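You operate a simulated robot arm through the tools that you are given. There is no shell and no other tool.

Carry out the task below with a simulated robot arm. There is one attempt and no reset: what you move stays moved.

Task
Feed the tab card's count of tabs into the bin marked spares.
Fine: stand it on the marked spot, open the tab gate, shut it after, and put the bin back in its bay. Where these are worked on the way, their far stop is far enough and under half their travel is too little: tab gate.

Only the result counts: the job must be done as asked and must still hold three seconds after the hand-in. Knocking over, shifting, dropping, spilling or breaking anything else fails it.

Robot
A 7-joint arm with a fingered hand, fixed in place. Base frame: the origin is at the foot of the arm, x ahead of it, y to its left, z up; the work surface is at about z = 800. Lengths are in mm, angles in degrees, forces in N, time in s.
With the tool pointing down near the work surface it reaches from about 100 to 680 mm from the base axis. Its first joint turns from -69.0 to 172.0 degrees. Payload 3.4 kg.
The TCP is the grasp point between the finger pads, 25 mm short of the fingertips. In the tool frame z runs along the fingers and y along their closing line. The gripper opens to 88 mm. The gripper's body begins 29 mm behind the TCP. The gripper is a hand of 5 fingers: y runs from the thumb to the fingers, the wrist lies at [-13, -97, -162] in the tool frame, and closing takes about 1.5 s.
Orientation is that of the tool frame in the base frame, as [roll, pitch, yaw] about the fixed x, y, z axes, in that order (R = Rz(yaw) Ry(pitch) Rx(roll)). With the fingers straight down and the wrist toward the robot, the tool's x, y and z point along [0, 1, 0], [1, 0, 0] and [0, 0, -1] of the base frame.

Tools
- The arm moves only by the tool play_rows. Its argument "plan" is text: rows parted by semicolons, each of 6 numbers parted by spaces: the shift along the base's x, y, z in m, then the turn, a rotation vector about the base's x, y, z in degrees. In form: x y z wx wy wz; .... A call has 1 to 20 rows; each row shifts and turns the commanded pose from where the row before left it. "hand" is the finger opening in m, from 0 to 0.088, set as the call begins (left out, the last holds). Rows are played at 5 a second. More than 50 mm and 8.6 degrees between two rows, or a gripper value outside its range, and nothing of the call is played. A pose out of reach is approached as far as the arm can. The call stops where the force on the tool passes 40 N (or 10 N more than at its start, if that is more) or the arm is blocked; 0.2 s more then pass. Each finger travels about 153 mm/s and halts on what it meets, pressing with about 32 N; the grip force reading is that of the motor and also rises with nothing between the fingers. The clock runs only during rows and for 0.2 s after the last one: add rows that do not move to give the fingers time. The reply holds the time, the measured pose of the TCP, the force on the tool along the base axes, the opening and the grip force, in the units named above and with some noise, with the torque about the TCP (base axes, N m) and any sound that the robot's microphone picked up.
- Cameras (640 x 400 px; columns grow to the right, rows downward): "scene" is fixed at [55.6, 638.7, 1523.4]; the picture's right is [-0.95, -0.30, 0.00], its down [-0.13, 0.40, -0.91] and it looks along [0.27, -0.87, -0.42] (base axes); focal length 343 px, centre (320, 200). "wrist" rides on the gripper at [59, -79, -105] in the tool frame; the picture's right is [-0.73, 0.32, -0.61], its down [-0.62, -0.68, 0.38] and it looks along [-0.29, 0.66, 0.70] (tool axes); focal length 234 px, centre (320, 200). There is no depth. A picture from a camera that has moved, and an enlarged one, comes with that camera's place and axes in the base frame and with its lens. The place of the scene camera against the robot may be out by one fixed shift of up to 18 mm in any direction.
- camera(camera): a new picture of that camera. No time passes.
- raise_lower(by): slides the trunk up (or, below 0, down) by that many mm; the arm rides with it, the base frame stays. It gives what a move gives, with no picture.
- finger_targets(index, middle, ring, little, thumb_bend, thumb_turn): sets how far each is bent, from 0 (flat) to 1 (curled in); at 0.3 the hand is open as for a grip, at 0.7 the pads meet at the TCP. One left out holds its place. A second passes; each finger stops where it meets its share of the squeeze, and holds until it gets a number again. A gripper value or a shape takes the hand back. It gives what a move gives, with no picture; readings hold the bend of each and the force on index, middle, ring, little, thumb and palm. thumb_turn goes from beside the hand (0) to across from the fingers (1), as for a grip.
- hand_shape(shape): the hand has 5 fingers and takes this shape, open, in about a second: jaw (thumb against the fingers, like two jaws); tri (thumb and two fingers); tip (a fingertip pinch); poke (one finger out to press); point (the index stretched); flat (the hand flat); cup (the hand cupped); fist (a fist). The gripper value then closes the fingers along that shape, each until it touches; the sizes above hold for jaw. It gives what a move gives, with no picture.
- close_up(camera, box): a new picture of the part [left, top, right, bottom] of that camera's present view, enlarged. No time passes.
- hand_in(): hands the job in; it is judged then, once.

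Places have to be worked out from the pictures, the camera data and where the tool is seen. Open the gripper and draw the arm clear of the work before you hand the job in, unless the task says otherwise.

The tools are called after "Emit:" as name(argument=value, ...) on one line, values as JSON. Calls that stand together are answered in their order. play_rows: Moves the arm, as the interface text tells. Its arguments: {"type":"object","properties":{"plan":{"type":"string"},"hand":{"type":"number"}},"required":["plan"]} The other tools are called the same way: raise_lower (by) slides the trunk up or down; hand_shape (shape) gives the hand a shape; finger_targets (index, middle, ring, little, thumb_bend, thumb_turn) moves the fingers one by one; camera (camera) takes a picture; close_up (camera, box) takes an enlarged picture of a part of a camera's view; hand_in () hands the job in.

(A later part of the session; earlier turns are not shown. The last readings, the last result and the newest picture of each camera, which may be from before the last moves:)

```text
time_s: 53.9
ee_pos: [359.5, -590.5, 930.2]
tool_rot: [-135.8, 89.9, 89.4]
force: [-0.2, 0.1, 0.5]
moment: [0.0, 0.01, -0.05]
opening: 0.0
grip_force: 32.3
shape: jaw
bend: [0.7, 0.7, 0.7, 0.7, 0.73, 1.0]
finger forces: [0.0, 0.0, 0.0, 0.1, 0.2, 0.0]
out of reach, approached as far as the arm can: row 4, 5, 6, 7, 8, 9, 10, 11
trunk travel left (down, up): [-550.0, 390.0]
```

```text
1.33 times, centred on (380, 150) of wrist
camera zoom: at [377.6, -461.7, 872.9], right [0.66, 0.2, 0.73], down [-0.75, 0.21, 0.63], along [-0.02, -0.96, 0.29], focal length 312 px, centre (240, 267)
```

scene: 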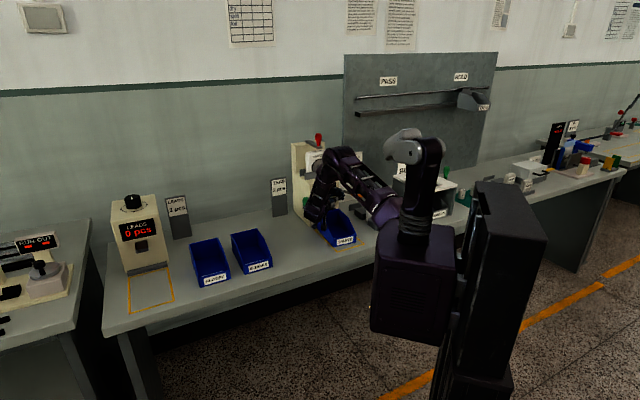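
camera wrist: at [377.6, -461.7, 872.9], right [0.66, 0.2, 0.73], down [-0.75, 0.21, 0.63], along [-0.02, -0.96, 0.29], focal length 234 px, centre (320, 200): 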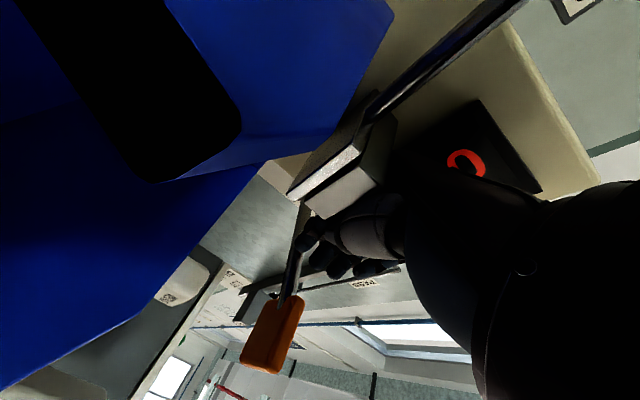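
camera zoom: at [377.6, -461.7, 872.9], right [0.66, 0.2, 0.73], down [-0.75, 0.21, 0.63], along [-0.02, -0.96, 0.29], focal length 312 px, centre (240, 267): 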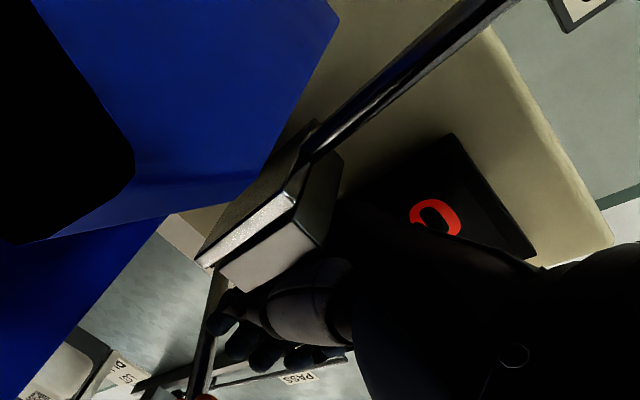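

Nothing has moved. The orange paddle is near the fingertips at about (-219,625,952), so I'm backing out gently, un-rolling the hand while drifting +u, -n and up, in a short call first.

Emit:
play_rows(plan="0.0015 0.018 0.005 2.9 -2.9 0; 0.0015 0.018 0.006 4.3 -4.3 0; 0.0031 0.0259 0.008 5.8 -5.8 0; 0 0 0 0 0 0")

Emit:
camera(camera="wrist")

Emit:
close_up(camera="scene", box=[280, 130, 400, 260])

```text
time_s: 54.9
ee_pos: [365.2, -532.1, 949.4]
tool_rot: [179.8, 71.6, 44.9]
force: [-0.3, 0.4, -0.1]
moment: [0.01, -0.04, -0.01]
opening: 0.3
grip_force: 32.0
shape: jaw
bend: [0.7, 0.7, 0.7, 0.7, 0.73, 1.0]
finger forces: [0.0, 0.0, 0.1, 0.1, 0.0, 0.0]
out of reach, approached as far as the arm can: row 1
trunk travel left (down, up): [-550.0, 390.0]
```

```text
taken
camera wrist: at [392.8, -394.8, 927.3], right [0.47, 0.02, 0.88], down [-0.88, 0.08, 0.47], along [-0.06, -1.0, 0.05], focal length 234 px, centre (320, 200)
```

wrist: 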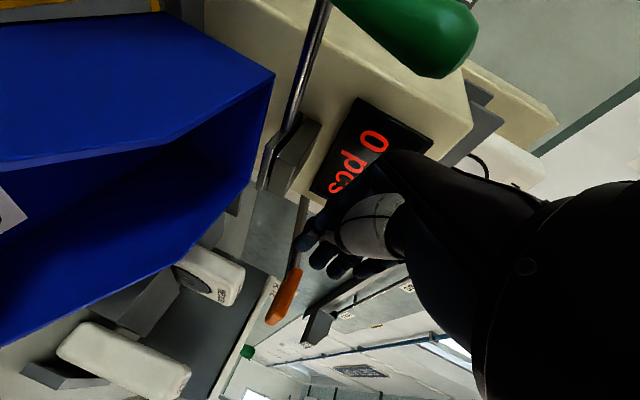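

```text
3.08 times, centred on (340, 195) of scene
camera zoom: at [55.6, 638.7, 1523.4], right [-0.95, -0.3, 0.0], down [-0.13, 0.4, -0.91], along [0.27, -0.87, -0.42], focal length 1057 px, centre (258, 215)
```

zoom: 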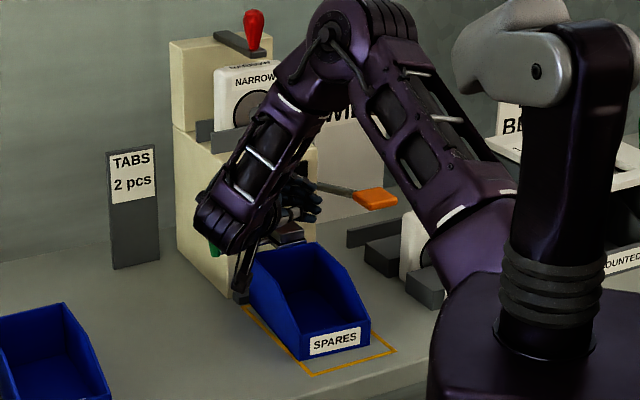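

That worked: the hand is at (-118,634,949), forces are nil, and the lever, chute and bin are in view. I'm enlarging this side view of the gate.

Emit:
close_up(camera="wrist", box=[180, 0, 500, 220])

```text
1.82 times, centred on (340, 110) of wrist
camera zoom: at [392.8, -394.8, 927.3], right [0.47, 0.02, 0.88], down [-0.88, 0.08, 0.47], along [-0.06, -1.0, 0.05], focal length 426 px, centre (284, 364)
```

zoom: 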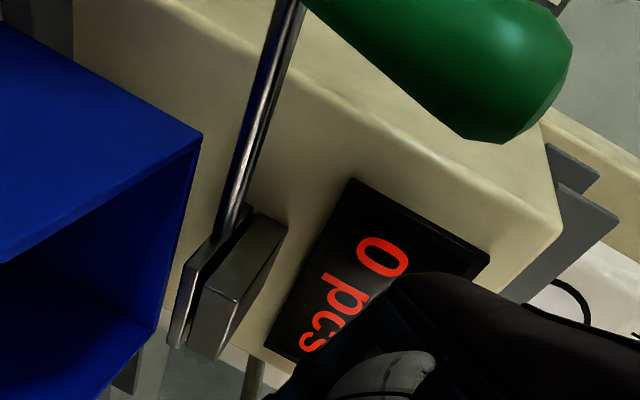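

The plate sits directly under the chute with the rod on its left edge, which suggests a sideways slide. I'm un-rolling the hand fully while backing away from the machine, keeping clear of the handle.

Emit:
play_rows(plan="-0.0106 0.0177 0.006 5.8 -5.8 0; -0.0106 0.0177 0.006 5.8 -5.8 0; -0.0071 0.0212 0.006 5.8 -5.8 0; 0.0 0.0212 0.006 5.8 -5.8 0; 0.0071 0.0212 0.006 5.8 -5.8 0; 0.0106 0.0212 0.006 5.8 -5.8 0; 0.0141 0.0212 0.006 5.8 -5.8 0; 0.0141 0.0212 0.006 5.8 -5.8 0; 0.0141 0.0212 0.006 4.3 -4.3 0; 0 0 0 0 0 0; 0 0 0 0 0 0")

Emit:
camera(camera="wrist")

Emit:
camera(camera="scene")

```text
time_s: 57.3
ee_pos: [397.1, -349.0, 1003.7]
tool_rot: [179.8, -0.1, 44.9]
force: [-0.1, -0.1, -0.7]
moment: [0.02, -0.02, -0.01]
opening: 0.0
grip_force: 32.4
shape: jaw
bend: [0.7, 0.7, 0.7, 0.7, 0.73, 1.0]
finger forces: [0.0, 0.0, 0.1, 0.0, 0.0, 0.0]
trunk travel left (down, up): [-550.0, 390.0]
```

```text
taken
camera wrist: at [382.8, -251.6, 1109.3], right [-0.29, -0.74, 0.61], down [-0.92, 0.04, -0.39], along [0.26, -0.67, -0.69], focal length 234 px, centre (320, 200)
```

wrist: 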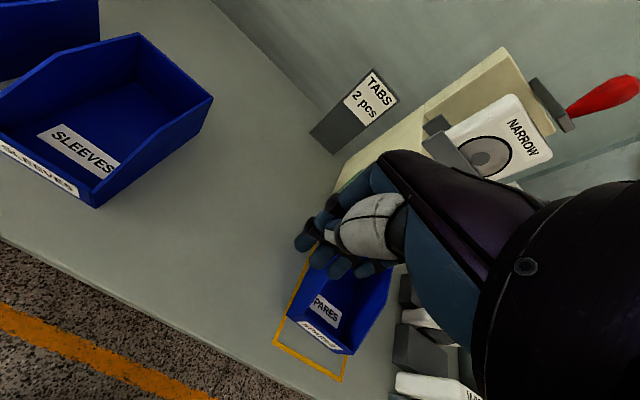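

```text
taken
```

scene: 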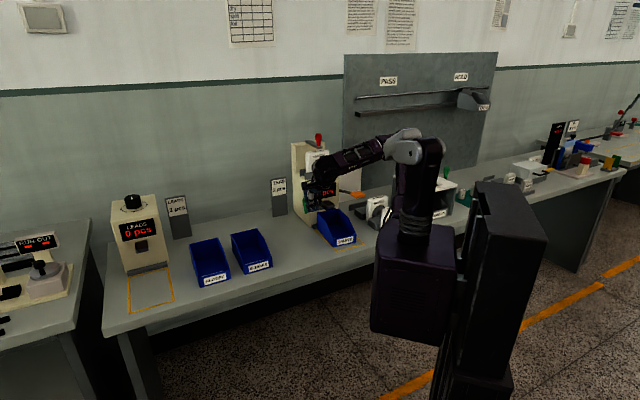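

The hand is back in a clean, comfortable posture and nothing has moved. I'm trying the "tip" shape here in free space to see where the other fingers go.

Emit:
hand_shape(shape="tip")

Emit:
close_up(camera="wrist", box=[240, 130, 480, 350])

Emit:
close_up(camera="scene", box=[295, 150, 365, 220])

```text
time_s: 58.2
ee_pos: [397.5, -348.0, 1004.1]
tool_rot: [179.9, -0.1, 45.0]
force: [0.3, 0.7, 0.2]
moment: [-0.03, 0.02, 0.03]
opening: 87.6
grip_force: 0.1
shape: tip
bend: [0.3, 0.98, 0.99, 0.99, 0.3, 0.98]
finger forces: [0.0, 0.1, 0.1, 0.0, 0.0, 0.0]
trunk travel left (down, up): [-550.0, 390.0]
```

```text
1.82 times, centred on (360, 240) of wrist
camera zoom: at [382.7, -251.8, 1109.3], right [-0.29, -0.74, 0.61], down [-0.92, 0.04, -0.39], along [0.26, -0.67, -0.69], focal length 426 px, centre (247, 127)
```

zoom: 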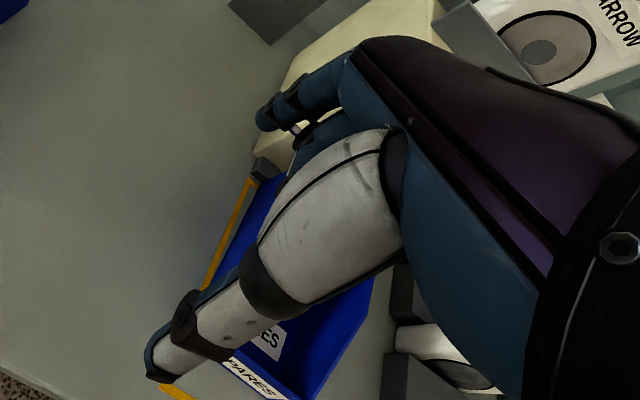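

```text
5.71 times, centred on (330, 185) of scene
camera zoom: at [55.6, 638.7, 1523.4], right [-0.95, -0.3, 0.0], down [-0.13, 0.4, -0.91], along [0.27, -0.87, -0.42], focal length 1962 px, centre (263, 286)
```

zoom: 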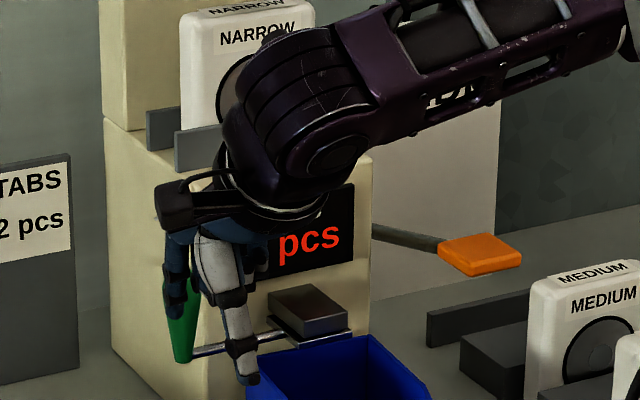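

Tip shape curls the other three fingers away, leaving the thumb and index to pinch. I'm tilting the hand 30° forward and narrowing the opening, then checking the result before I approach the handle.

Emit:
play_rows(plan="0 0 0.01 -5.3 -5.3 0; 0 0 0.01 -5.3 -5.3 0; 0 0 0.005 -5.3 -5.3 0; 0 0 0 -5.3 -5.3 0; 0.005 -0.0283 0 0 0 0; 0.005 -0.0283 0 0 0 0; 0 0 0 0 0 0; 0 0 0 0 0 0", hand=0.06)

Emit:
camera(camera="wrist")

Emit:
close_up(camera="scene", box=[280, 120, 380, 230])

```text
time_s: 60.0
ee_pos: [418.4, -410.5, 1031.7]
tool_rot: [149.9, 0.0, 45.1]
force: [0.6, 1.0, 0.3]
moment: [-0.01, 0.0, 0.0]
opening: 60.2
grip_force: 0.0
shape: tip
bend: [0.29, 0.98, 0.99, 0.99, 0.59, 0.99]
finger forces: [0.1, 0.1, 0.0, 0.0, 0.0, 0.0]
out of reach, approached as far as the arm can: row 4
trunk travel left (down, up): [-550.0, 390.0]
```

```text
taken
camera wrist: at [373.9, -283.8, 1083.2], right [-0.53, -0.5, 0.69], down [-0.72, -0.16, -0.67], along [0.44, -0.85, -0.27], focal length 234 px, centre (320, 200)
```

wrist: 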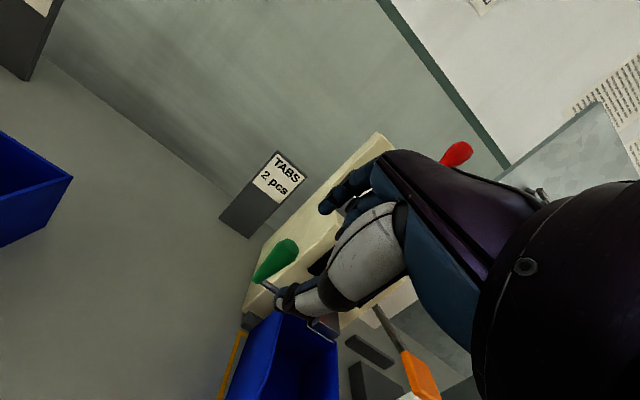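

```text
3.64 times, centred on (330, 175) of scene
camera zoom: at [55.6, 638.7, 1523.4], right [-0.95, -0.3, 0.0], down [-0.13, 0.4, -0.91], along [0.27, -0.87, -0.42], focal length 1249 px, centre (284, 291)
```

zoom: 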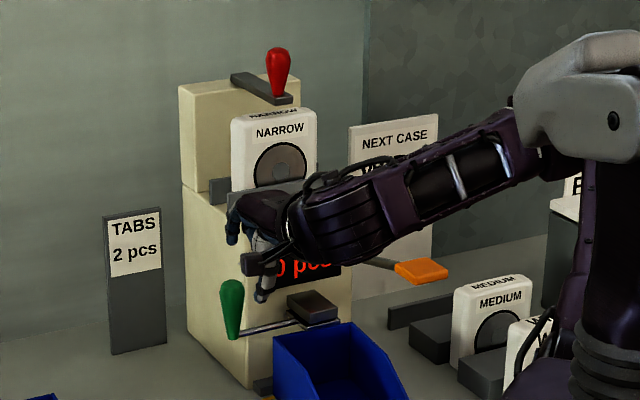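

The handle triangulates again to about (u=-21, n=685), z 893–957. I'm adding 5° of tilt, opening fully, and moving to a point straight above the handle so thumb and index can straddle it.

Emit:
play_rows(plan="0 0 0 -1.77 -1.77 0; 0.0166 -0.0272 0 -1.77 -1.77 0; 0.0166 -0.0272 0 0 0 0; 0.0083 -0.0136 0 0 0 0; 0 0 0 0 0 0; 0 0 0 0 0 0; 0 0 0 0 0 0", hand=0.088)

Emit:
camera(camera="wrist")

Emit:
close_up(camera="scene", box=[280, 120, 380, 230])

```text
time_s: 61.6
ee_pos: [459.8, -477.9, 1032.2]
tool_rot: [144.8, 0.0, 45.1]
force: [-0.4, -0.4, -0.5]
moment: [-0.04, 0.0, -0.03]
opening: 87.8
grip_force: 0.1
shape: tip
bend: [0.3, 0.98, 0.99, 0.99, 0.3, 0.98]
finger forces: [0.1, 0.0, 0.0, 0.0, 0.0, 0.0]
trunk travel left (down, up): [-550.0, 390.0]
```

```text
taken
camera wrist: at [411.5, -348.9, 1072.3], right [-0.57, -0.45, 0.68], down [-0.68, -0.2, -0.71], along [0.46, -0.87, -0.19], focal length 234 px, centre (320, 200)
```

wrist: 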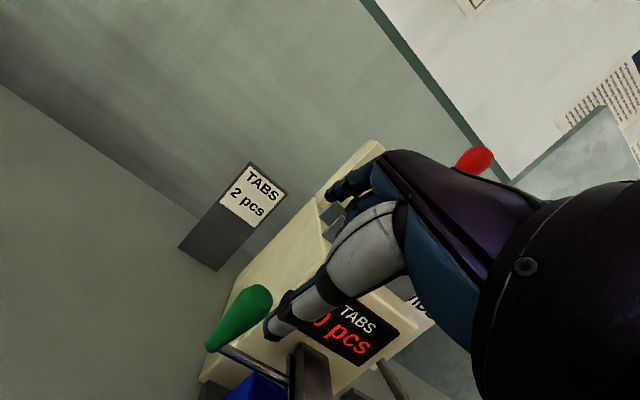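

```text
3.64 times, centred on (330, 175) of scene
camera zoom: at [55.6, 638.7, 1523.4], right [-0.95, -0.3, 0.0], down [-0.13, 0.4, -0.91], along [0.27, -0.87, -0.42], focal length 1249 px, centre (284, 291)
```

zoom: 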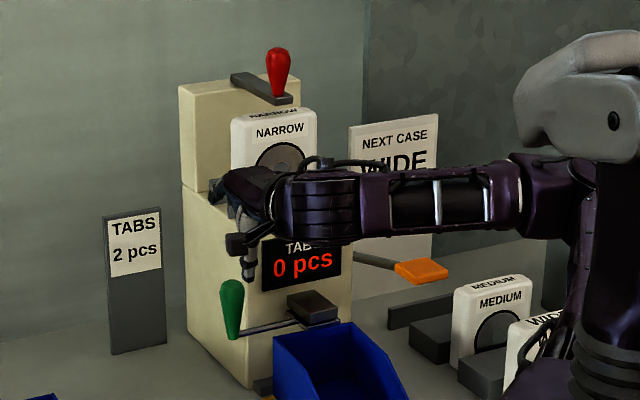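

Emit:
close_up(camera="wrist", box=[190, 120, 420, 400])

Emit:
close_up(camera="scene", box=[300, 150, 360, 220])

```text
1.43 times, centred on (305, 260) of wrist
camera zoom: at [411.5, -348.9, 1072.3], right [-0.57, -0.45, 0.68], down [-0.68, -0.2, -0.71], along [0.46, -0.87, -0.19], focal length 334 px, centre (341, 114)
```

zoom: 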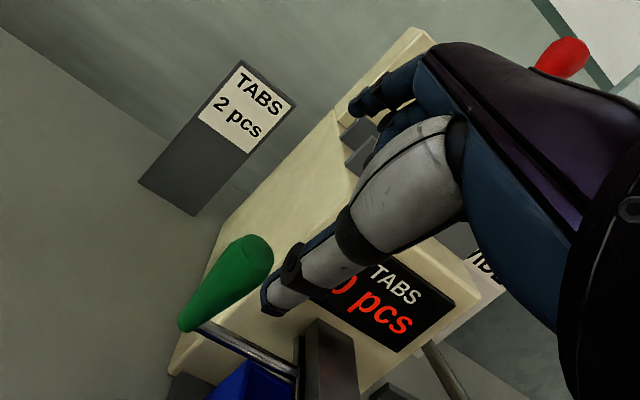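

```text
5.71 times, centred on (330, 185) of scene
camera zoom: at [55.6, 638.7, 1523.4], right [-0.95, -0.3, 0.0], down [-0.13, 0.4, -0.91], along [0.27, -0.87, -0.42], focal length 1962 px, centre (263, 286)
```

zoom: 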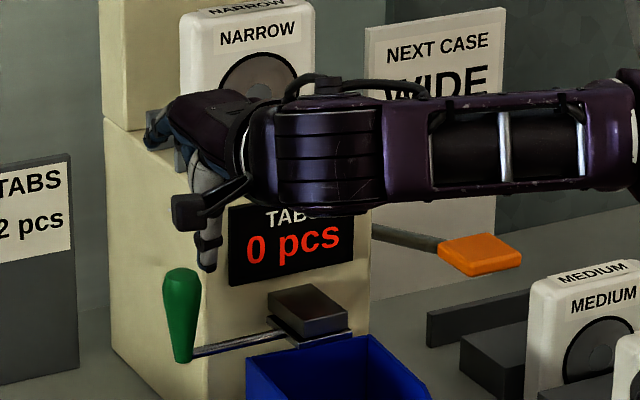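

Thumb and index are aligned over the handle. I'm moving slightly forward and descending partway, then checking again.

Emit:
play_rows(plan="0.0092 -0.012 0 0 0 0; 0 0 -0.025 0 0 0; 0 0 -0.025 0 0 0; 0 0 -0.015 0 0 0; 0 0 0 0 0 0; 0 0 0 0 0 0")

Emit:
camera(camera="wrist")

Emit:
close_up(camera="scene", box=[300, 150, 360, 220])

```text
time_s: 63.0
ee_pos: [468.3, -490.0, 964.5]
tool_rot: [144.9, 0.0, 45.1]
force: [-0.5, 0.2, -0.1]
moment: [0.0, -0.01, 0.01]
opening: 88.3
grip_force: 0.0
shape: tip
bend: [0.3, 0.98, 0.99, 0.99, 0.3, 0.98]
finger forces: [0.0, 0.0, 0.0, 0.0, 0.0, 0.0]
trunk travel left (down, up): [-550.0, 390.0]
```

```text
taken
camera wrist: at [420.7, -361.0, 1007.1], right [-0.57, -0.45, 0.68], down [-0.68, -0.2, -0.71], along [0.46, -0.87, -0.19], focal length 234 px, centre (320, 200)
```

wrist: 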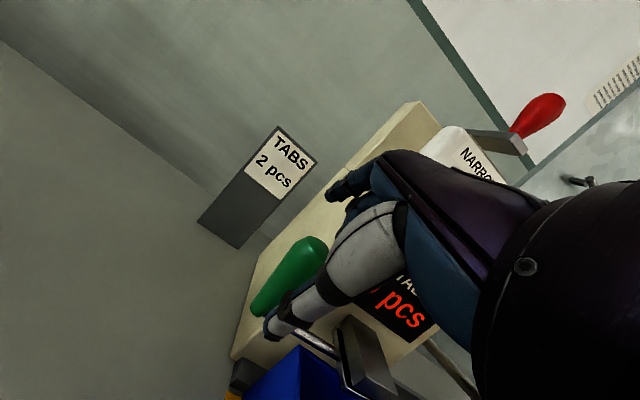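

```text
5.71 times, centred on (330, 185) of scene
camera zoom: at [55.6, 638.7, 1523.4], right [-0.95, -0.3, 0.0], down [-0.13, 0.4, -0.91], along [0.27, -0.87, -0.42], focal length 1962 px, centre (263, 286)
```

zoom: 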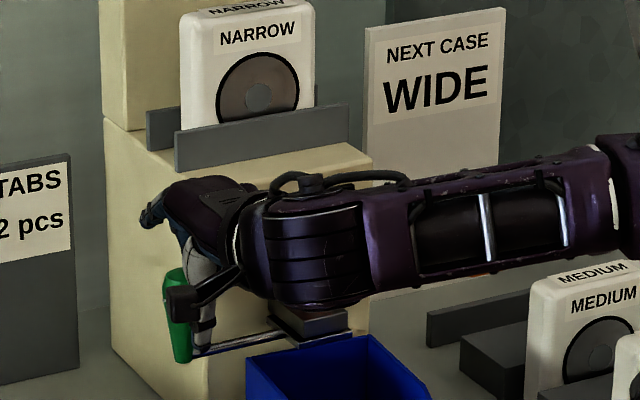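

The thumb sits in front of the handle and the index behind it. I'm descending the last 27 mm and closing the pinch.

Emit:
play_rows(plan="0.0007 -0.0007 -0.012 0 0 0; 0 0 -0.01 0 0 0; 0 0 -0.006 0 0 0; 0 0 0 0 0 0; 0 0 0 0 0 0")

Emit:
close_up(camera="wrist", box=[190, 120, 420, 400])

Emit:
close_up(camera="scene", box=[300, 160, 360, 220])

```text
time_s: 64.2
ee_pos: [469.8, -490.1, 937.5]
tool_rot: [144.9, 0.0, 45.2]
force: [0.0, -0.7, -0.5]
moment: [-0.02, -0.02, 0.02]
opening: 87.9
grip_force: 0.0
shape: tip
bend: [0.3, 0.98, 0.99, 0.99, 0.3, 0.98]
finger forces: [0.0, 0.1, 0.0, 0.1, 0.0, 0.0]
trunk travel left (down, up): [-550.0, 390.0]
```

```text
1.43 times, centred on (305, 260) of wrist
camera zoom: at [421.9, -361.8, 978.8], right [-0.57, -0.45, 0.68], down [-0.68, -0.2, -0.71], along [0.46, -0.87, -0.19], focal length 334 px, centre (341, 114)
```

zoom: 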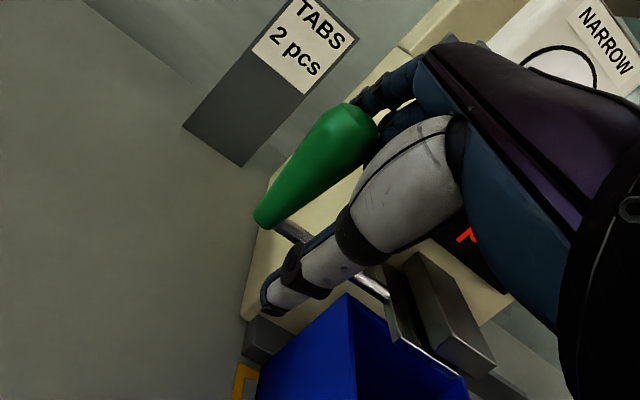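

```text
6.67 times, centred on (330, 190) of scene
camera zoom: at [55.6, 638.7, 1523.4], right [-0.95, -0.3, 0.0], down [-0.13, 0.4, -0.91], along [0.27, -0.87, -0.42], focal length 2290 px, centre (253, 267)
```

zoom: 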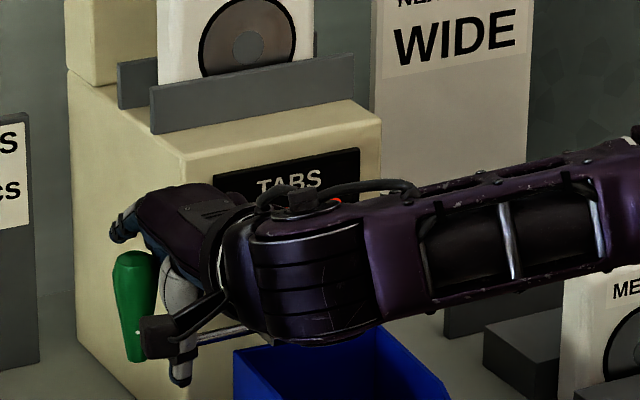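

In this view the handle has slid about +16 mm in u since before, pushed by the curled fingers as I descended. That confirms the gate slides sideways. I'm checking the display and plate before doing anything else.

Emit:
camera(camera="scene")

Emit:
close_up(camera="scene", box=[295, 175, 365, 235])

Emit:
camera(camera="wrist")

```text
taken
```

scene: 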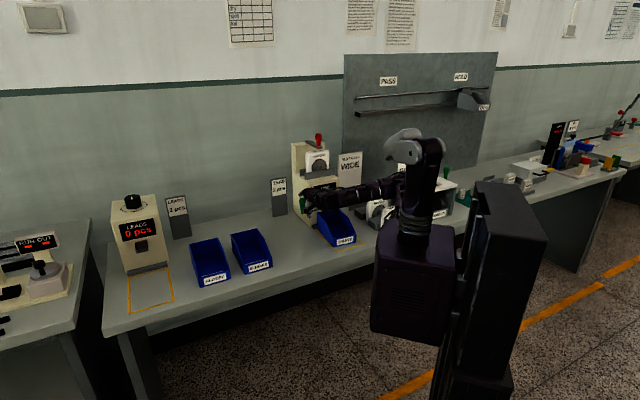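

```text
6.67 times, centred on (330, 205) of scene
camera zoom: at [55.6, 638.7, 1523.4], right [-0.95, -0.3, 0.0], down [-0.13, 0.4, -0.91], along [0.27, -0.87, -0.42], focal length 2290 px, centre (253, 167)
```

zoom: 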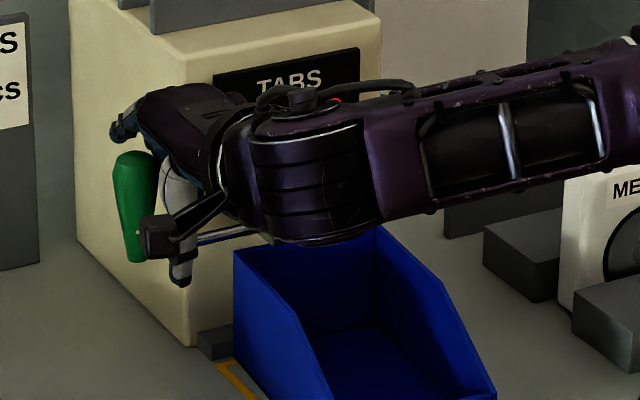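

```text
taken
camera wrist: at [421.9, -361.8, 978.8], right [-0.57, -0.45, 0.68], down [-0.68, -0.2, -0.71], along [0.46, -0.87, -0.19], focal length 234 px, centre (320, 200)
```

wrist: 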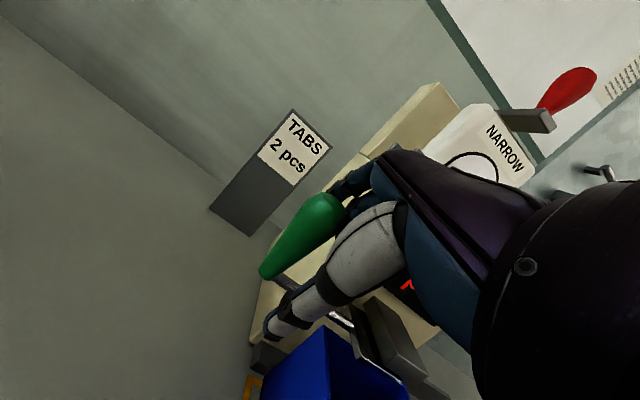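

The gate slides. The count is hidden by the forearm, but no sound was reported. I'm raising the hand so the handle sits nearer the fingertips, clear of the curled fingers, re-centring on it, and closing the pinch gently.

Emit:
play_rows(plan="0 0 0.012 0 0 0; 0 0 0.01 0 0 0; 0.0042 0.0042 0 0 0 0; 0.0042 0.0042 0 0 0 0; 0 0 0 0 0 0; 0 0 0 0 0 0")

Emit:
close_up(camera="wrist", box=[190, 120, 420, 400])

Emit:
close_up(camera="scene", box=[295, 170, 365, 235])

```text
time_s: 65.6
ee_pos: [476.4, -481.6, 960.4]
tool_rot: [144.8, -0.1, 45.1]
force: [0.0, -0.6, -0.1]
moment: [0.0, 0.01, 0.02]
opening: 88.1
grip_force: 0.1
shape: tip
bend: [0.3, 0.98, 0.99, 0.99, 0.3, 0.98]
finger forces: [0.0, 0.0, 0.1, 0.0, 0.0, 0.0]
trunk travel left (down, up): [-550.0, 390.0]
```

```text
1.43 times, centred on (305, 260) of wrist
camera zoom: at [430.2, -353.4, 1001.7], right [-0.57, -0.45, 0.68], down [-0.68, -0.2, -0.71], along [0.46, -0.87, -0.19], focal length 334 px, centre (341, 114)
```

zoom: 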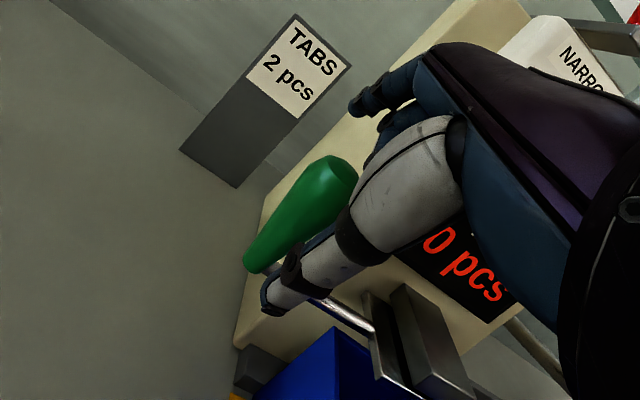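

```text
6.15 times, centred on (330, 202) of scene
camera zoom: at [55.6, 638.7, 1523.4], right [-0.95, -0.3, 0.0], down [-0.13, 0.4, -0.91], along [0.27, -0.87, -0.42], focal length 2113 px, centre (258, 185)
```

zoom: 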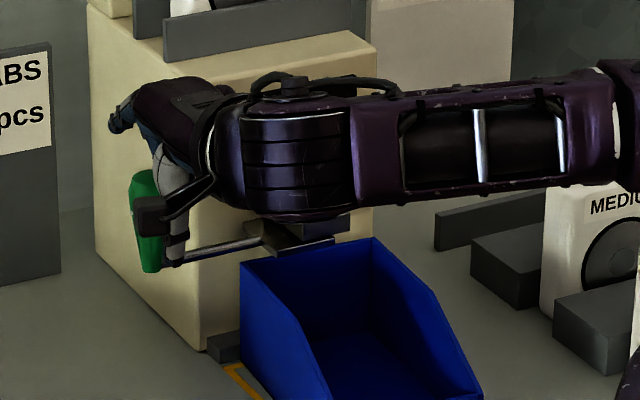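

The wrist view clearly shows 0 pcs, and the gate plate is slightly out. I'm centring on the handle (u≈0) and closing the pinch.

Emit:
play_rows(plan="0.0039 0.0039 0 0 0 0; 0 0 -0.004 0 0 0; 0 0 0 0 0 0")

Emit:
play_rows(plan="0 0 0 0 0 0; 0 0 0 0 0 0; 0 0 0 0 0 0; 0 0 0 0 0 0; 0 0 0 0 0 0; 0 0 0 0 0 0; 0 0 0 0 0 0", hand=0.0)

Emit:
close_up(camera="wrist", box=[190, 120, 420, 400])

Emit:
close_up(camera="scene", box=[295, 170, 365, 235])

```text
time_s: 66.4
ee_pos: [480.2, -477.9, 955.6]
tool_rot: [144.9, 0.0, 45.0]
force: [0.0, 0.4, -0.7]
moment: [0.0, -0.01, -0.02]
opening: 87.8
grip_force: 0.1
shape: tip
bend: [0.3, 0.98, 0.99, 0.99, 0.3, 0.98]
finger forces: [0.0, 0.0, 0.0, 0.1, 0.0, 0.0]
trunk travel left (down, up): [-550.0, 390.0]
```

```text
time_s: 68.0
ee_pos: [481.3, -478.4, 955.1]
tool_rot: [144.8, 0.0, 45.1]
force: [0.2, -0.6, -0.3]
moment: [0.02, -0.01, 0.04]
opening: 3.9
grip_force: 32.0
shape: tip
bend: [0.7, 1.0, 1.0, 1.0, 0.87, 1.0]
finger forces: [0.1, 0.0, 0.0, 0.0, 0.1, 0.0]
trunk travel left (down, up): [-550.0, 390.0]
```

```text
1.43 times, centred on (305, 260) of wrist
camera zoom: at [434.0, -349.1, 997.2], right [-0.57, -0.45, 0.68], down [-0.68, -0.2, -0.71], along [0.46, -0.87, -0.19], focal length 334 px, centre (341, 114)
```

zoom: 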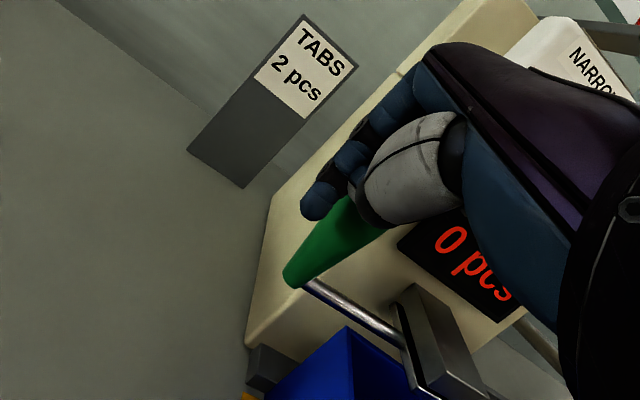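

```text
6.15 times, centred on (330, 202) of scene
camera zoom: at [55.6, 638.7, 1523.4], right [-0.95, -0.3, 0.0], down [-0.13, 0.4, -0.91], along [0.27, -0.87, -0.42], focal length 2113 px, centre (258, 185)
```

zoom: 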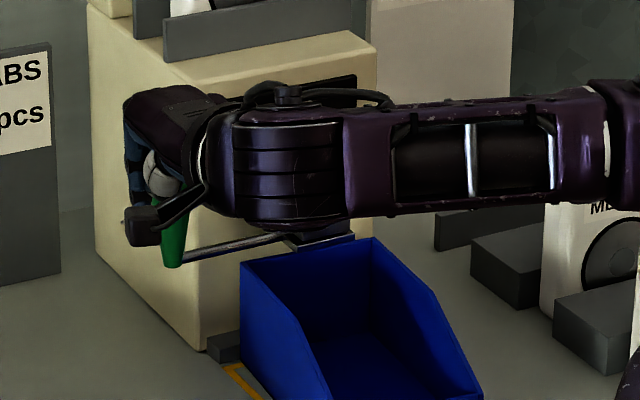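

Closing swung the pinch past the handle's +u side and nudged it back to closed, with the display still at 0. So index and thumb now sit on its +u side. If I extend the little finger on its -u side, the handle is caged in both directions, so I'm trying that.

Emit:
finger_targets(little=0.65)

Emit:
close_up(camera="wrist", box=[190, 120, 420, 400])

Emit:
close_up(camera="scene", box=[295, 170, 345, 220])

```text
time_s: 69.0
ee_pos: [481.6, -477.7, 956.6]
tool_rot: [144.9, 0.0, 45.0]
force: [0.4, -0.4, -1.4]
moment: [-0.02, 0.0, 0.01]
opening: 18.5
grip_force: 0.0
shape: fingers
bend: [0.7, 1.0, 1.0, 0.65, 0.86, 1.0]
finger forces: [0.0, 0.1, 0.1, 0.0, 0.0, 0.0]
trunk travel left (down, up): [-550.0, 390.0]
```

```text
1.43 times, centred on (305, 260) of wrist
camera zoom: at [434.1, -349.2, 997.2], right [-0.57, -0.45, 0.68], down [-0.68, -0.2, -0.71], along [0.46, -0.87, -0.19], focal length 334 px, centre (341, 114)
```

zoom: 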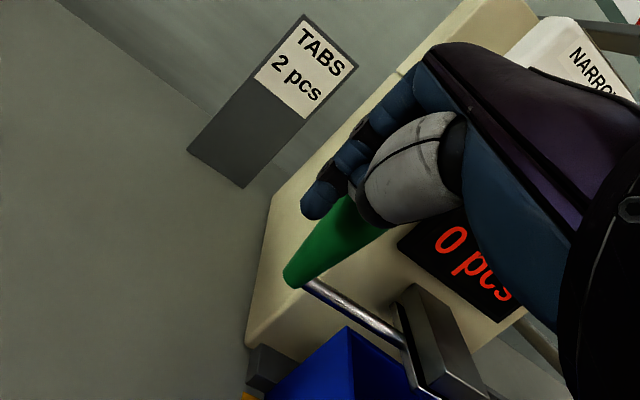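

```text
8.00 times, centred on (320, 195) of scene
camera zoom: at [55.6, 638.7, 1523.4], right [-0.95, -0.3, 0.0], down [-0.13, 0.4, -0.91], along [0.27, -0.87, -0.42], focal length 2747 px, centre (320, 240)
```

zoom: 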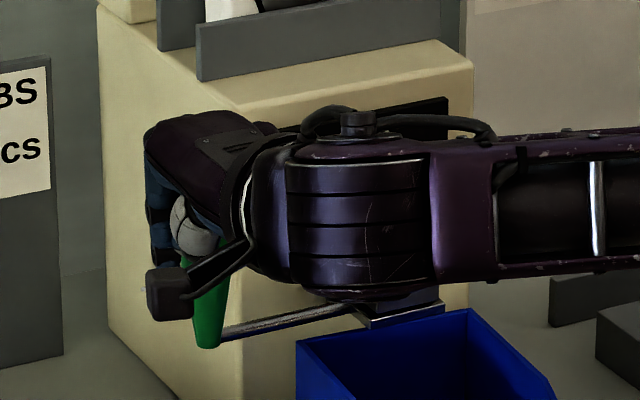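

The handle is at its closed position (u≈-18) with the index right beside it. I'm testing the cage by moving the hand +u slowly by 14 mm.

Emit:
play_rows(plan="0.0035 0.0035 0 0 0 0; 0.0035 0.0035 0 0 0 0; 0.0028 0.0028 0 0 0 0; 0 0 0 0 0 0")

Emit:
close_up(camera="wrist", box=[190, 120, 420, 400])

Emit:
close_up(camera="scene", box=[295, 170, 345, 220])

```text
time_s: 70.0
ee_pos: [491.4, -468.9, 957.8]
tool_rot: [144.9, 0.0, 45.0]
force: [0.5, -0.7, 0.4]
moment: [-0.02, -0.05, 0.02]
opening: 18.6
grip_force: 0.5
shape: fingers
bend: [0.7, 1.0, 1.0, 0.64, 0.86, 1.0]
finger forces: [0.0, 0.0, 0.0, 0.7, 0.1, 0.0]
trunk travel left (down, up): [-550.0, 390.0]
```

```text
1.43 times, centred on (305, 260) of wrist
camera zoom: at [443.9, -339.6, 997.1], right [-0.57, -0.45, 0.68], down [-0.68, -0.2, -0.71], along [0.46, -0.87, -0.19], focal length 334 px, centre (341, 114)
```

zoom: 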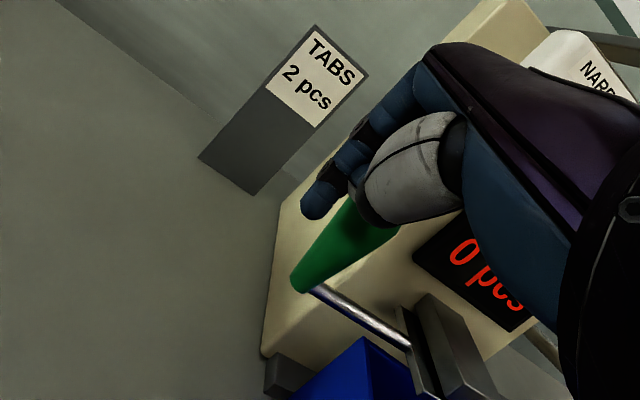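

```text
8.00 times, centred on (320, 195) of scene
camera zoom: at [55.6, 638.7, 1523.4], right [-0.95, -0.3, 0.0], down [-0.13, 0.4, -0.91], along [0.27, -0.87, -0.42], focal length 2747 px, centre (320, 240)
```

zoom: 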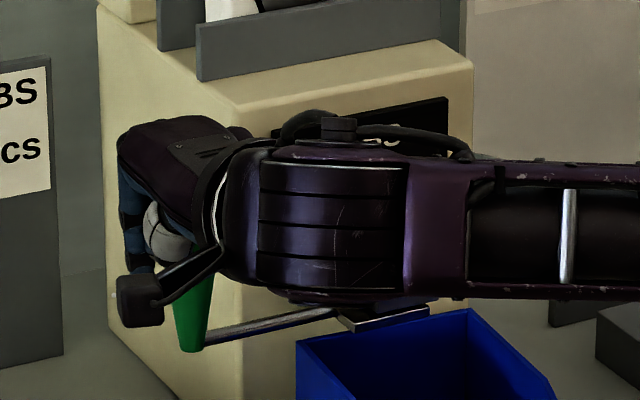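

The cage works: the handle followed about 10 mm and the display still reads 0. I'm opening further in small calls and watching the count.

Emit:
play_rows(plan="0.0071 0.0071 0 0 0 0")

Emit:
close_up(camera="wrist", box=[190, 120, 420, 400])

Emit:
close_up(camera="scene", box=[295, 170, 385, 260])

```text
time_s: 70.4
ee_pos: [496.9, -461.1, 956.0]
tool_rot: [144.9, 0.0, 45.2]
force: [0.7, -2.0, 0.7]
moment: [0.01, -0.01, 0.04]
opening: 18.8
grip_force: 0.1
shape: fingers
bend: [0.7, 1.0, 1.0, 0.64, 0.86, 1.0]
finger forces: [0.1, 0.1, 0.1, 0.7, 0.1, 0.0]
trunk travel left (down, up): [-550.0, 390.0]
```

```text
1.43 times, centred on (305, 260) of wrist
camera zoom: at [451.2, -332.2, 997.1], right [-0.57, -0.45, 0.68], down [-0.68, -0.2, -0.71], along [0.46, -0.87, -0.19], focal length 334 px, centre (341, 114)
```

zoom: 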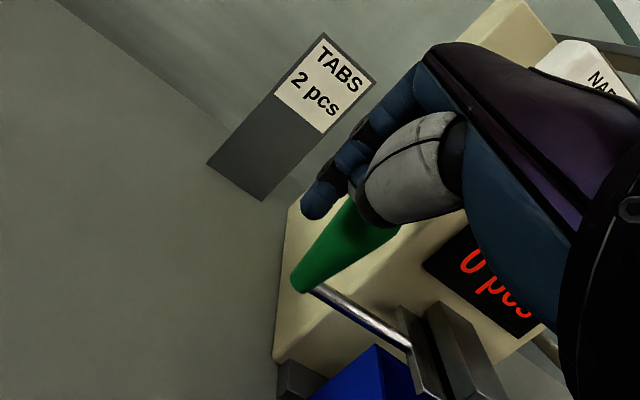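

```text
4.44 times, centred on (340, 215) of scene
camera zoom: at [55.6, 638.7, 1523.4], right [-0.95, -0.3, 0.0], down [-0.13, 0.4, -0.91], along [0.27, -0.87, -0.42], focal length 1526 px, centre (231, 133)
```

zoom: 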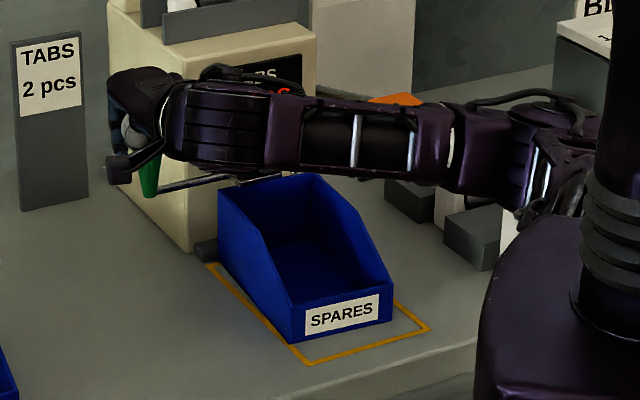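

The count is still 0 and the bin is empty. I'm opening another 10 mm.

Emit:
play_rows(plan="0.0071 0.0071 0 0 0 0")

Emit:
close_up(camera="wrist", box=[190, 120, 420, 400])

Emit:
close_up(camera="scene", box=[295, 170, 385, 260])

```text
time_s: 70.8
ee_pos: [504.6, -454.3, 956.1]
tool_rot: [144.9, 0.0, 45.1]
force: [0.9, -0.7, 0.4]
moment: [-0.02, 0.01, 0.0]
opening: 18.6
grip_force: 0.5
shape: fingers
bend: [0.7, 1.0, 1.0, 0.64, 0.86, 1.0]
finger forces: [0.0, 0.1, 0.1, 0.7, 0.0, 0.0]
trunk travel left (down, up): [-550.0, 390.0]
```

```text
1.43 times, centred on (305, 260) of wrist
camera zoom: at [458.2, -325.3, 997.1], right [-0.57, -0.45, 0.68], down [-0.68, -0.2, -0.71], along [0.46, -0.87, -0.19], focal length 334 px, centre (341, 114)
```

zoom: 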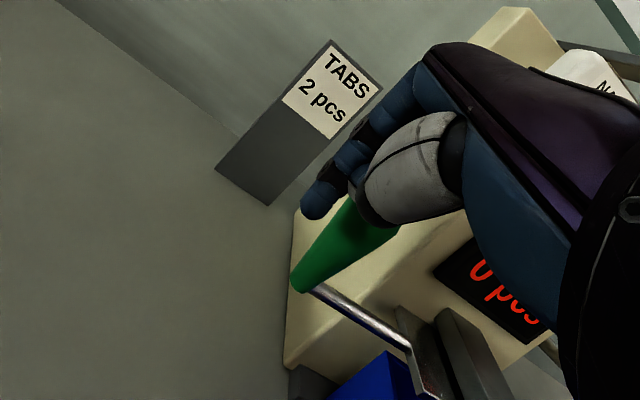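

```text
4.44 times, centred on (340, 215) of scene
camera zoom: at [55.6, 638.7, 1523.4], right [-0.95, -0.3, 0.0], down [-0.13, 0.4, -0.91], along [0.27, -0.87, -0.42], focal length 1526 px, centre (231, 133)
```

zoom: 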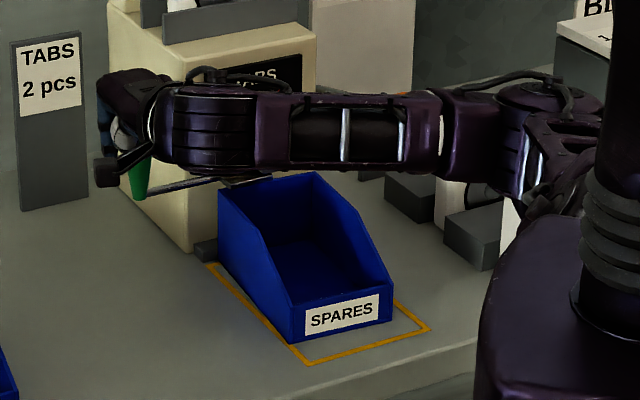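

Still no tab. I'm opening another 8 mm.

Emit:
play_rows(plan="0.0057 0.0057 0 0 0 0")

Emit:
close_up(camera="wrist", box=[190, 120, 470, 400])

Emit:
close_up(camera="scene", box=[295, 170, 385, 260])

```text
time_s: 71.2
ee_pos: [511.5, -447.4, 956.9]
tool_rot: [144.9, 0.0, 45.0]
force: [0.1, -1.1, 1.0]
moment: [-0.03, 0.04, 0.02]
opening: 18.7
grip_force: 0.4
shape: fingers
bend: [0.7, 1.0, 1.0, 0.64, 0.86, 1.0]
finger forces: [0.0, 0.1, 0.0, 0.9, 0.0, 0.0]
trunk travel left (down, up): [-550.0, 390.0]
```

```text
1.43 times, centred on (330, 260) of wrist
camera zoom: at [463.8, -319.4, 997.3], right [-0.57, -0.45, 0.68], down [-0.68, -0.2, -0.71], along [0.46, -0.87, -0.19], focal length 334 px, centre (306, 114)
```

zoom: 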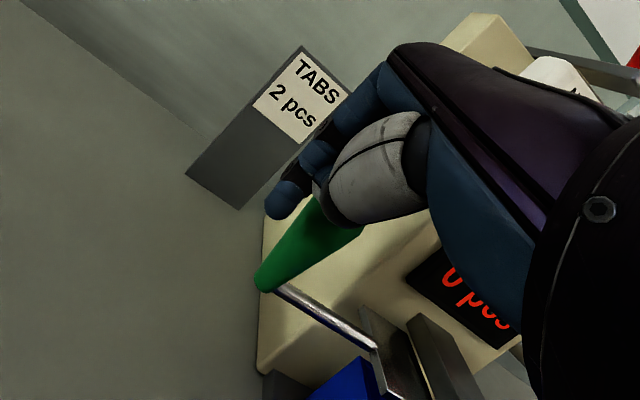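

```text
4.44 times, centred on (340, 215) of scene
camera zoom: at [55.6, 638.7, 1523.4], right [-0.95, -0.3, 0.0], down [-0.13, 0.4, -0.91], along [0.27, -0.87, -0.42], focal length 1526 px, centre (231, 133)
```

zoom: 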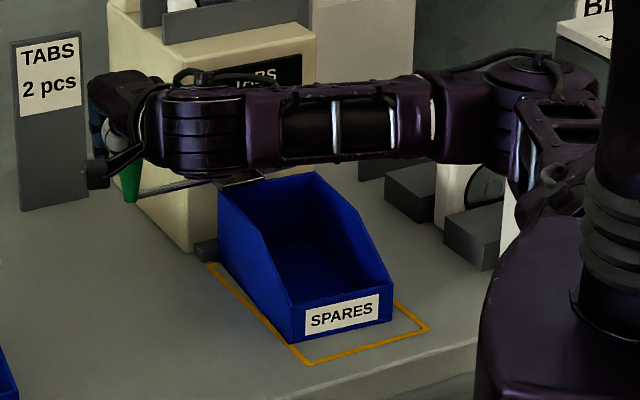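

The plate is visibly sliding out and there's still no tab. I'm continuing.

Emit:
play_rows(plan="0.0057 0.0057 0 0 0 0")

Emit:
close_up(camera="wrist", box=[190, 120, 470, 400])

Emit:
close_up(camera="scene", box=[295, 170, 385, 260])

```text
time_s: 71.6
ee_pos: [517.4, -443.4, 956.8]
tool_rot: [144.8, 0.0, 45.1]
force: [-0.3, -1.4, 0.7]
moment: [-0.01, 0.02, 0.01]
opening: 18.8
grip_force: 1.1
shape: fingers
bend: [0.7, 1.0, 1.0, 0.64, 0.86, 1.0]
finger forces: [0.0, 0.0, 0.1, 1.0, 0.0, 0.0]
trunk travel left (down, up): [-550.0, 390.0]
```

```text
1.43 times, centred on (330, 260) of wrist
camera zoom: at [469.5, -313.7, 997.1], right [-0.57, -0.45, 0.68], down [-0.68, -0.2, -0.71], along [0.46, -0.87, -0.19], focal length 334 px, centre (306, 114)
```

zoom: 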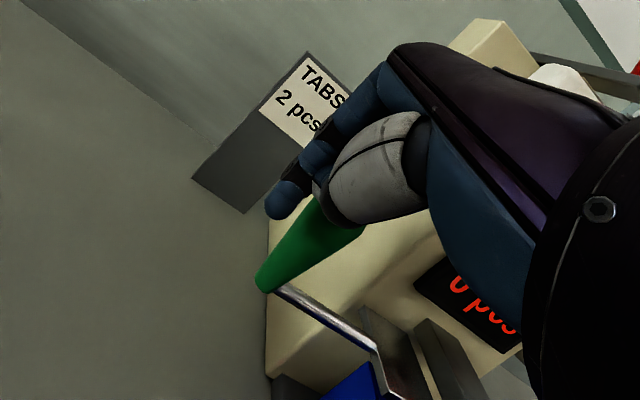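

```text
4.44 times, centred on (340, 215) of scene
camera zoom: at [55.6, 638.7, 1523.4], right [-0.95, -0.3, 0.0], down [-0.13, 0.4, -0.91], along [0.27, -0.87, -0.42], focal length 1526 px, centre (231, 133)
```

zoom: 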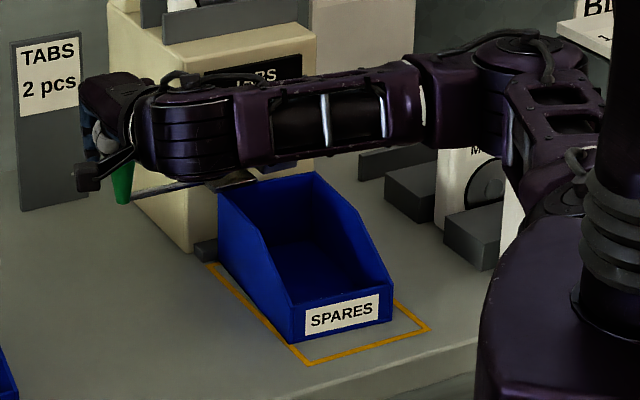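

No stop reached yet and no tab. I'm moving on by 6 mm.

Emit:
play_rows(plan="0.0042 0.0042 0 0 0 0")

Emit:
close_up(camera="wrist", box=[330, 250, 430, 360])

Emit:
close_up(camera="scene", box=[295, 170, 385, 260])

```text
time_s: 72.0
ee_pos: [520.9, -438.2, 954.7]
tool_rot: [144.9, 0.1, 44.9]
force: [-2.2, -3.9, 1.4]
moment: [0.0, 0.01, 0.0]
opening: 18.8
grip_force: 1.5
shape: fingers
bend: [0.7, 1.0, 1.0, 0.63, 0.86, 1.0]
finger forces: [0.0, 0.0, 0.0, 2.5, 0.0, 0.1]
trunk travel left (down, up): [-550.0, 390.0]
```

```text
3.64 times, centred on (380, 305) of wrist
camera zoom: at [473.2, -310.4, 997.0], right [-0.57, -0.45, 0.68], down [-0.68, -0.2, -0.71], along [0.46, -0.87, -0.19], focal length 852 px, centre (102, -182)
```

zoom: 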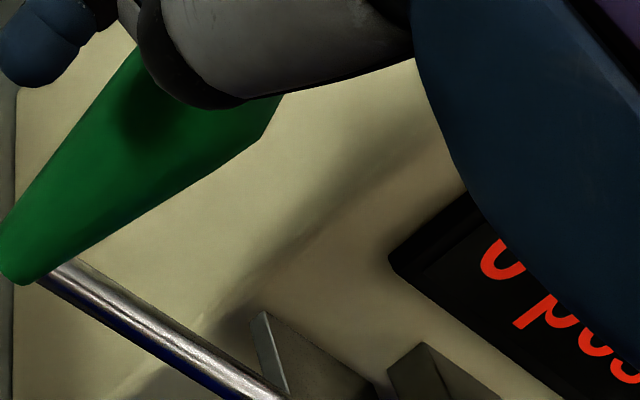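

```text
4.44 times, centred on (340, 215) of scene
camera zoom: at [55.6, 638.7, 1523.4], right [-0.95, -0.3, 0.0], down [-0.13, 0.4, -0.91], along [0.27, -0.87, -0.42], focal length 1526 px, centre (231, 133)
```

zoom: 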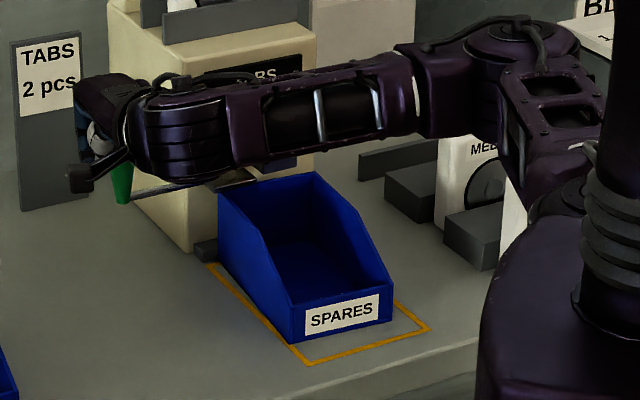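

The force rose to about 4 N, so the gate is at its far stop (about 48 mm of travel). The count still shows 0, so I'm waiting in short steps to see when tabs drop.

Emit:
play_rows(plan="0 0 0 0 0 0")

Emit:
close_up(camera="wrist", box=[330, 250, 430, 360])

Emit:
close_up(camera="scene", box=[295, 170, 385, 260])

```text
time_s: 72.4
ee_pos: [520.9, -439.4, 955.9]
tool_rot: [144.9, 0.0, 45.1]
force: [-1.2, -2.9, 0.0]
moment: [-0.04, 0.04, -0.03]
opening: 18.8
grip_force: 1.1
shape: fingers
bend: [0.7, 1.0, 1.0, 0.63, 0.86, 1.0]
finger forces: [0.0, 0.1, 0.0, 2.7, 0.0, 0.0]
trunk travel left (down, up): [-550.0, 390.0]
```

```text
3.64 times, centred on (380, 305) of wrist
camera zoom: at [473.1, -310.2, 997.1], right [-0.57, -0.45, 0.68], down [-0.68, -0.2, -0.71], along [0.46, -0.87, -0.19], focal length 852 px, centre (102, -182)
```

zoom: 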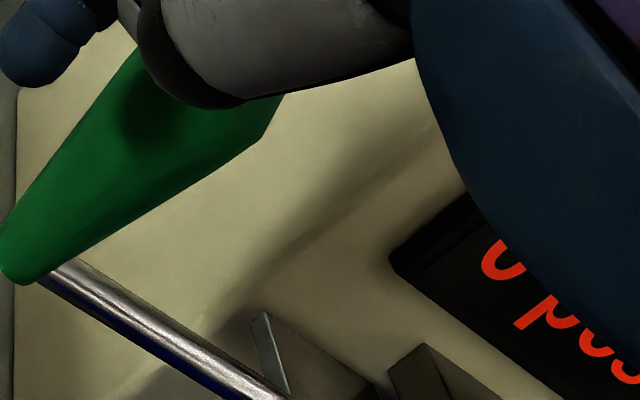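

```text
4.44 times, centred on (340, 215) of scene
camera zoom: at [55.6, 638.7, 1523.4], right [-0.95, -0.3, 0.0], down [-0.13, 0.4, -0.91], along [0.27, -0.87, -0.42], focal length 1526 px, centre (231, 133)
```

zoom: 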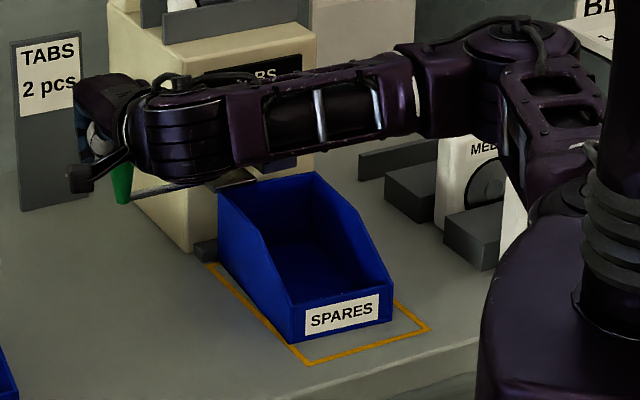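

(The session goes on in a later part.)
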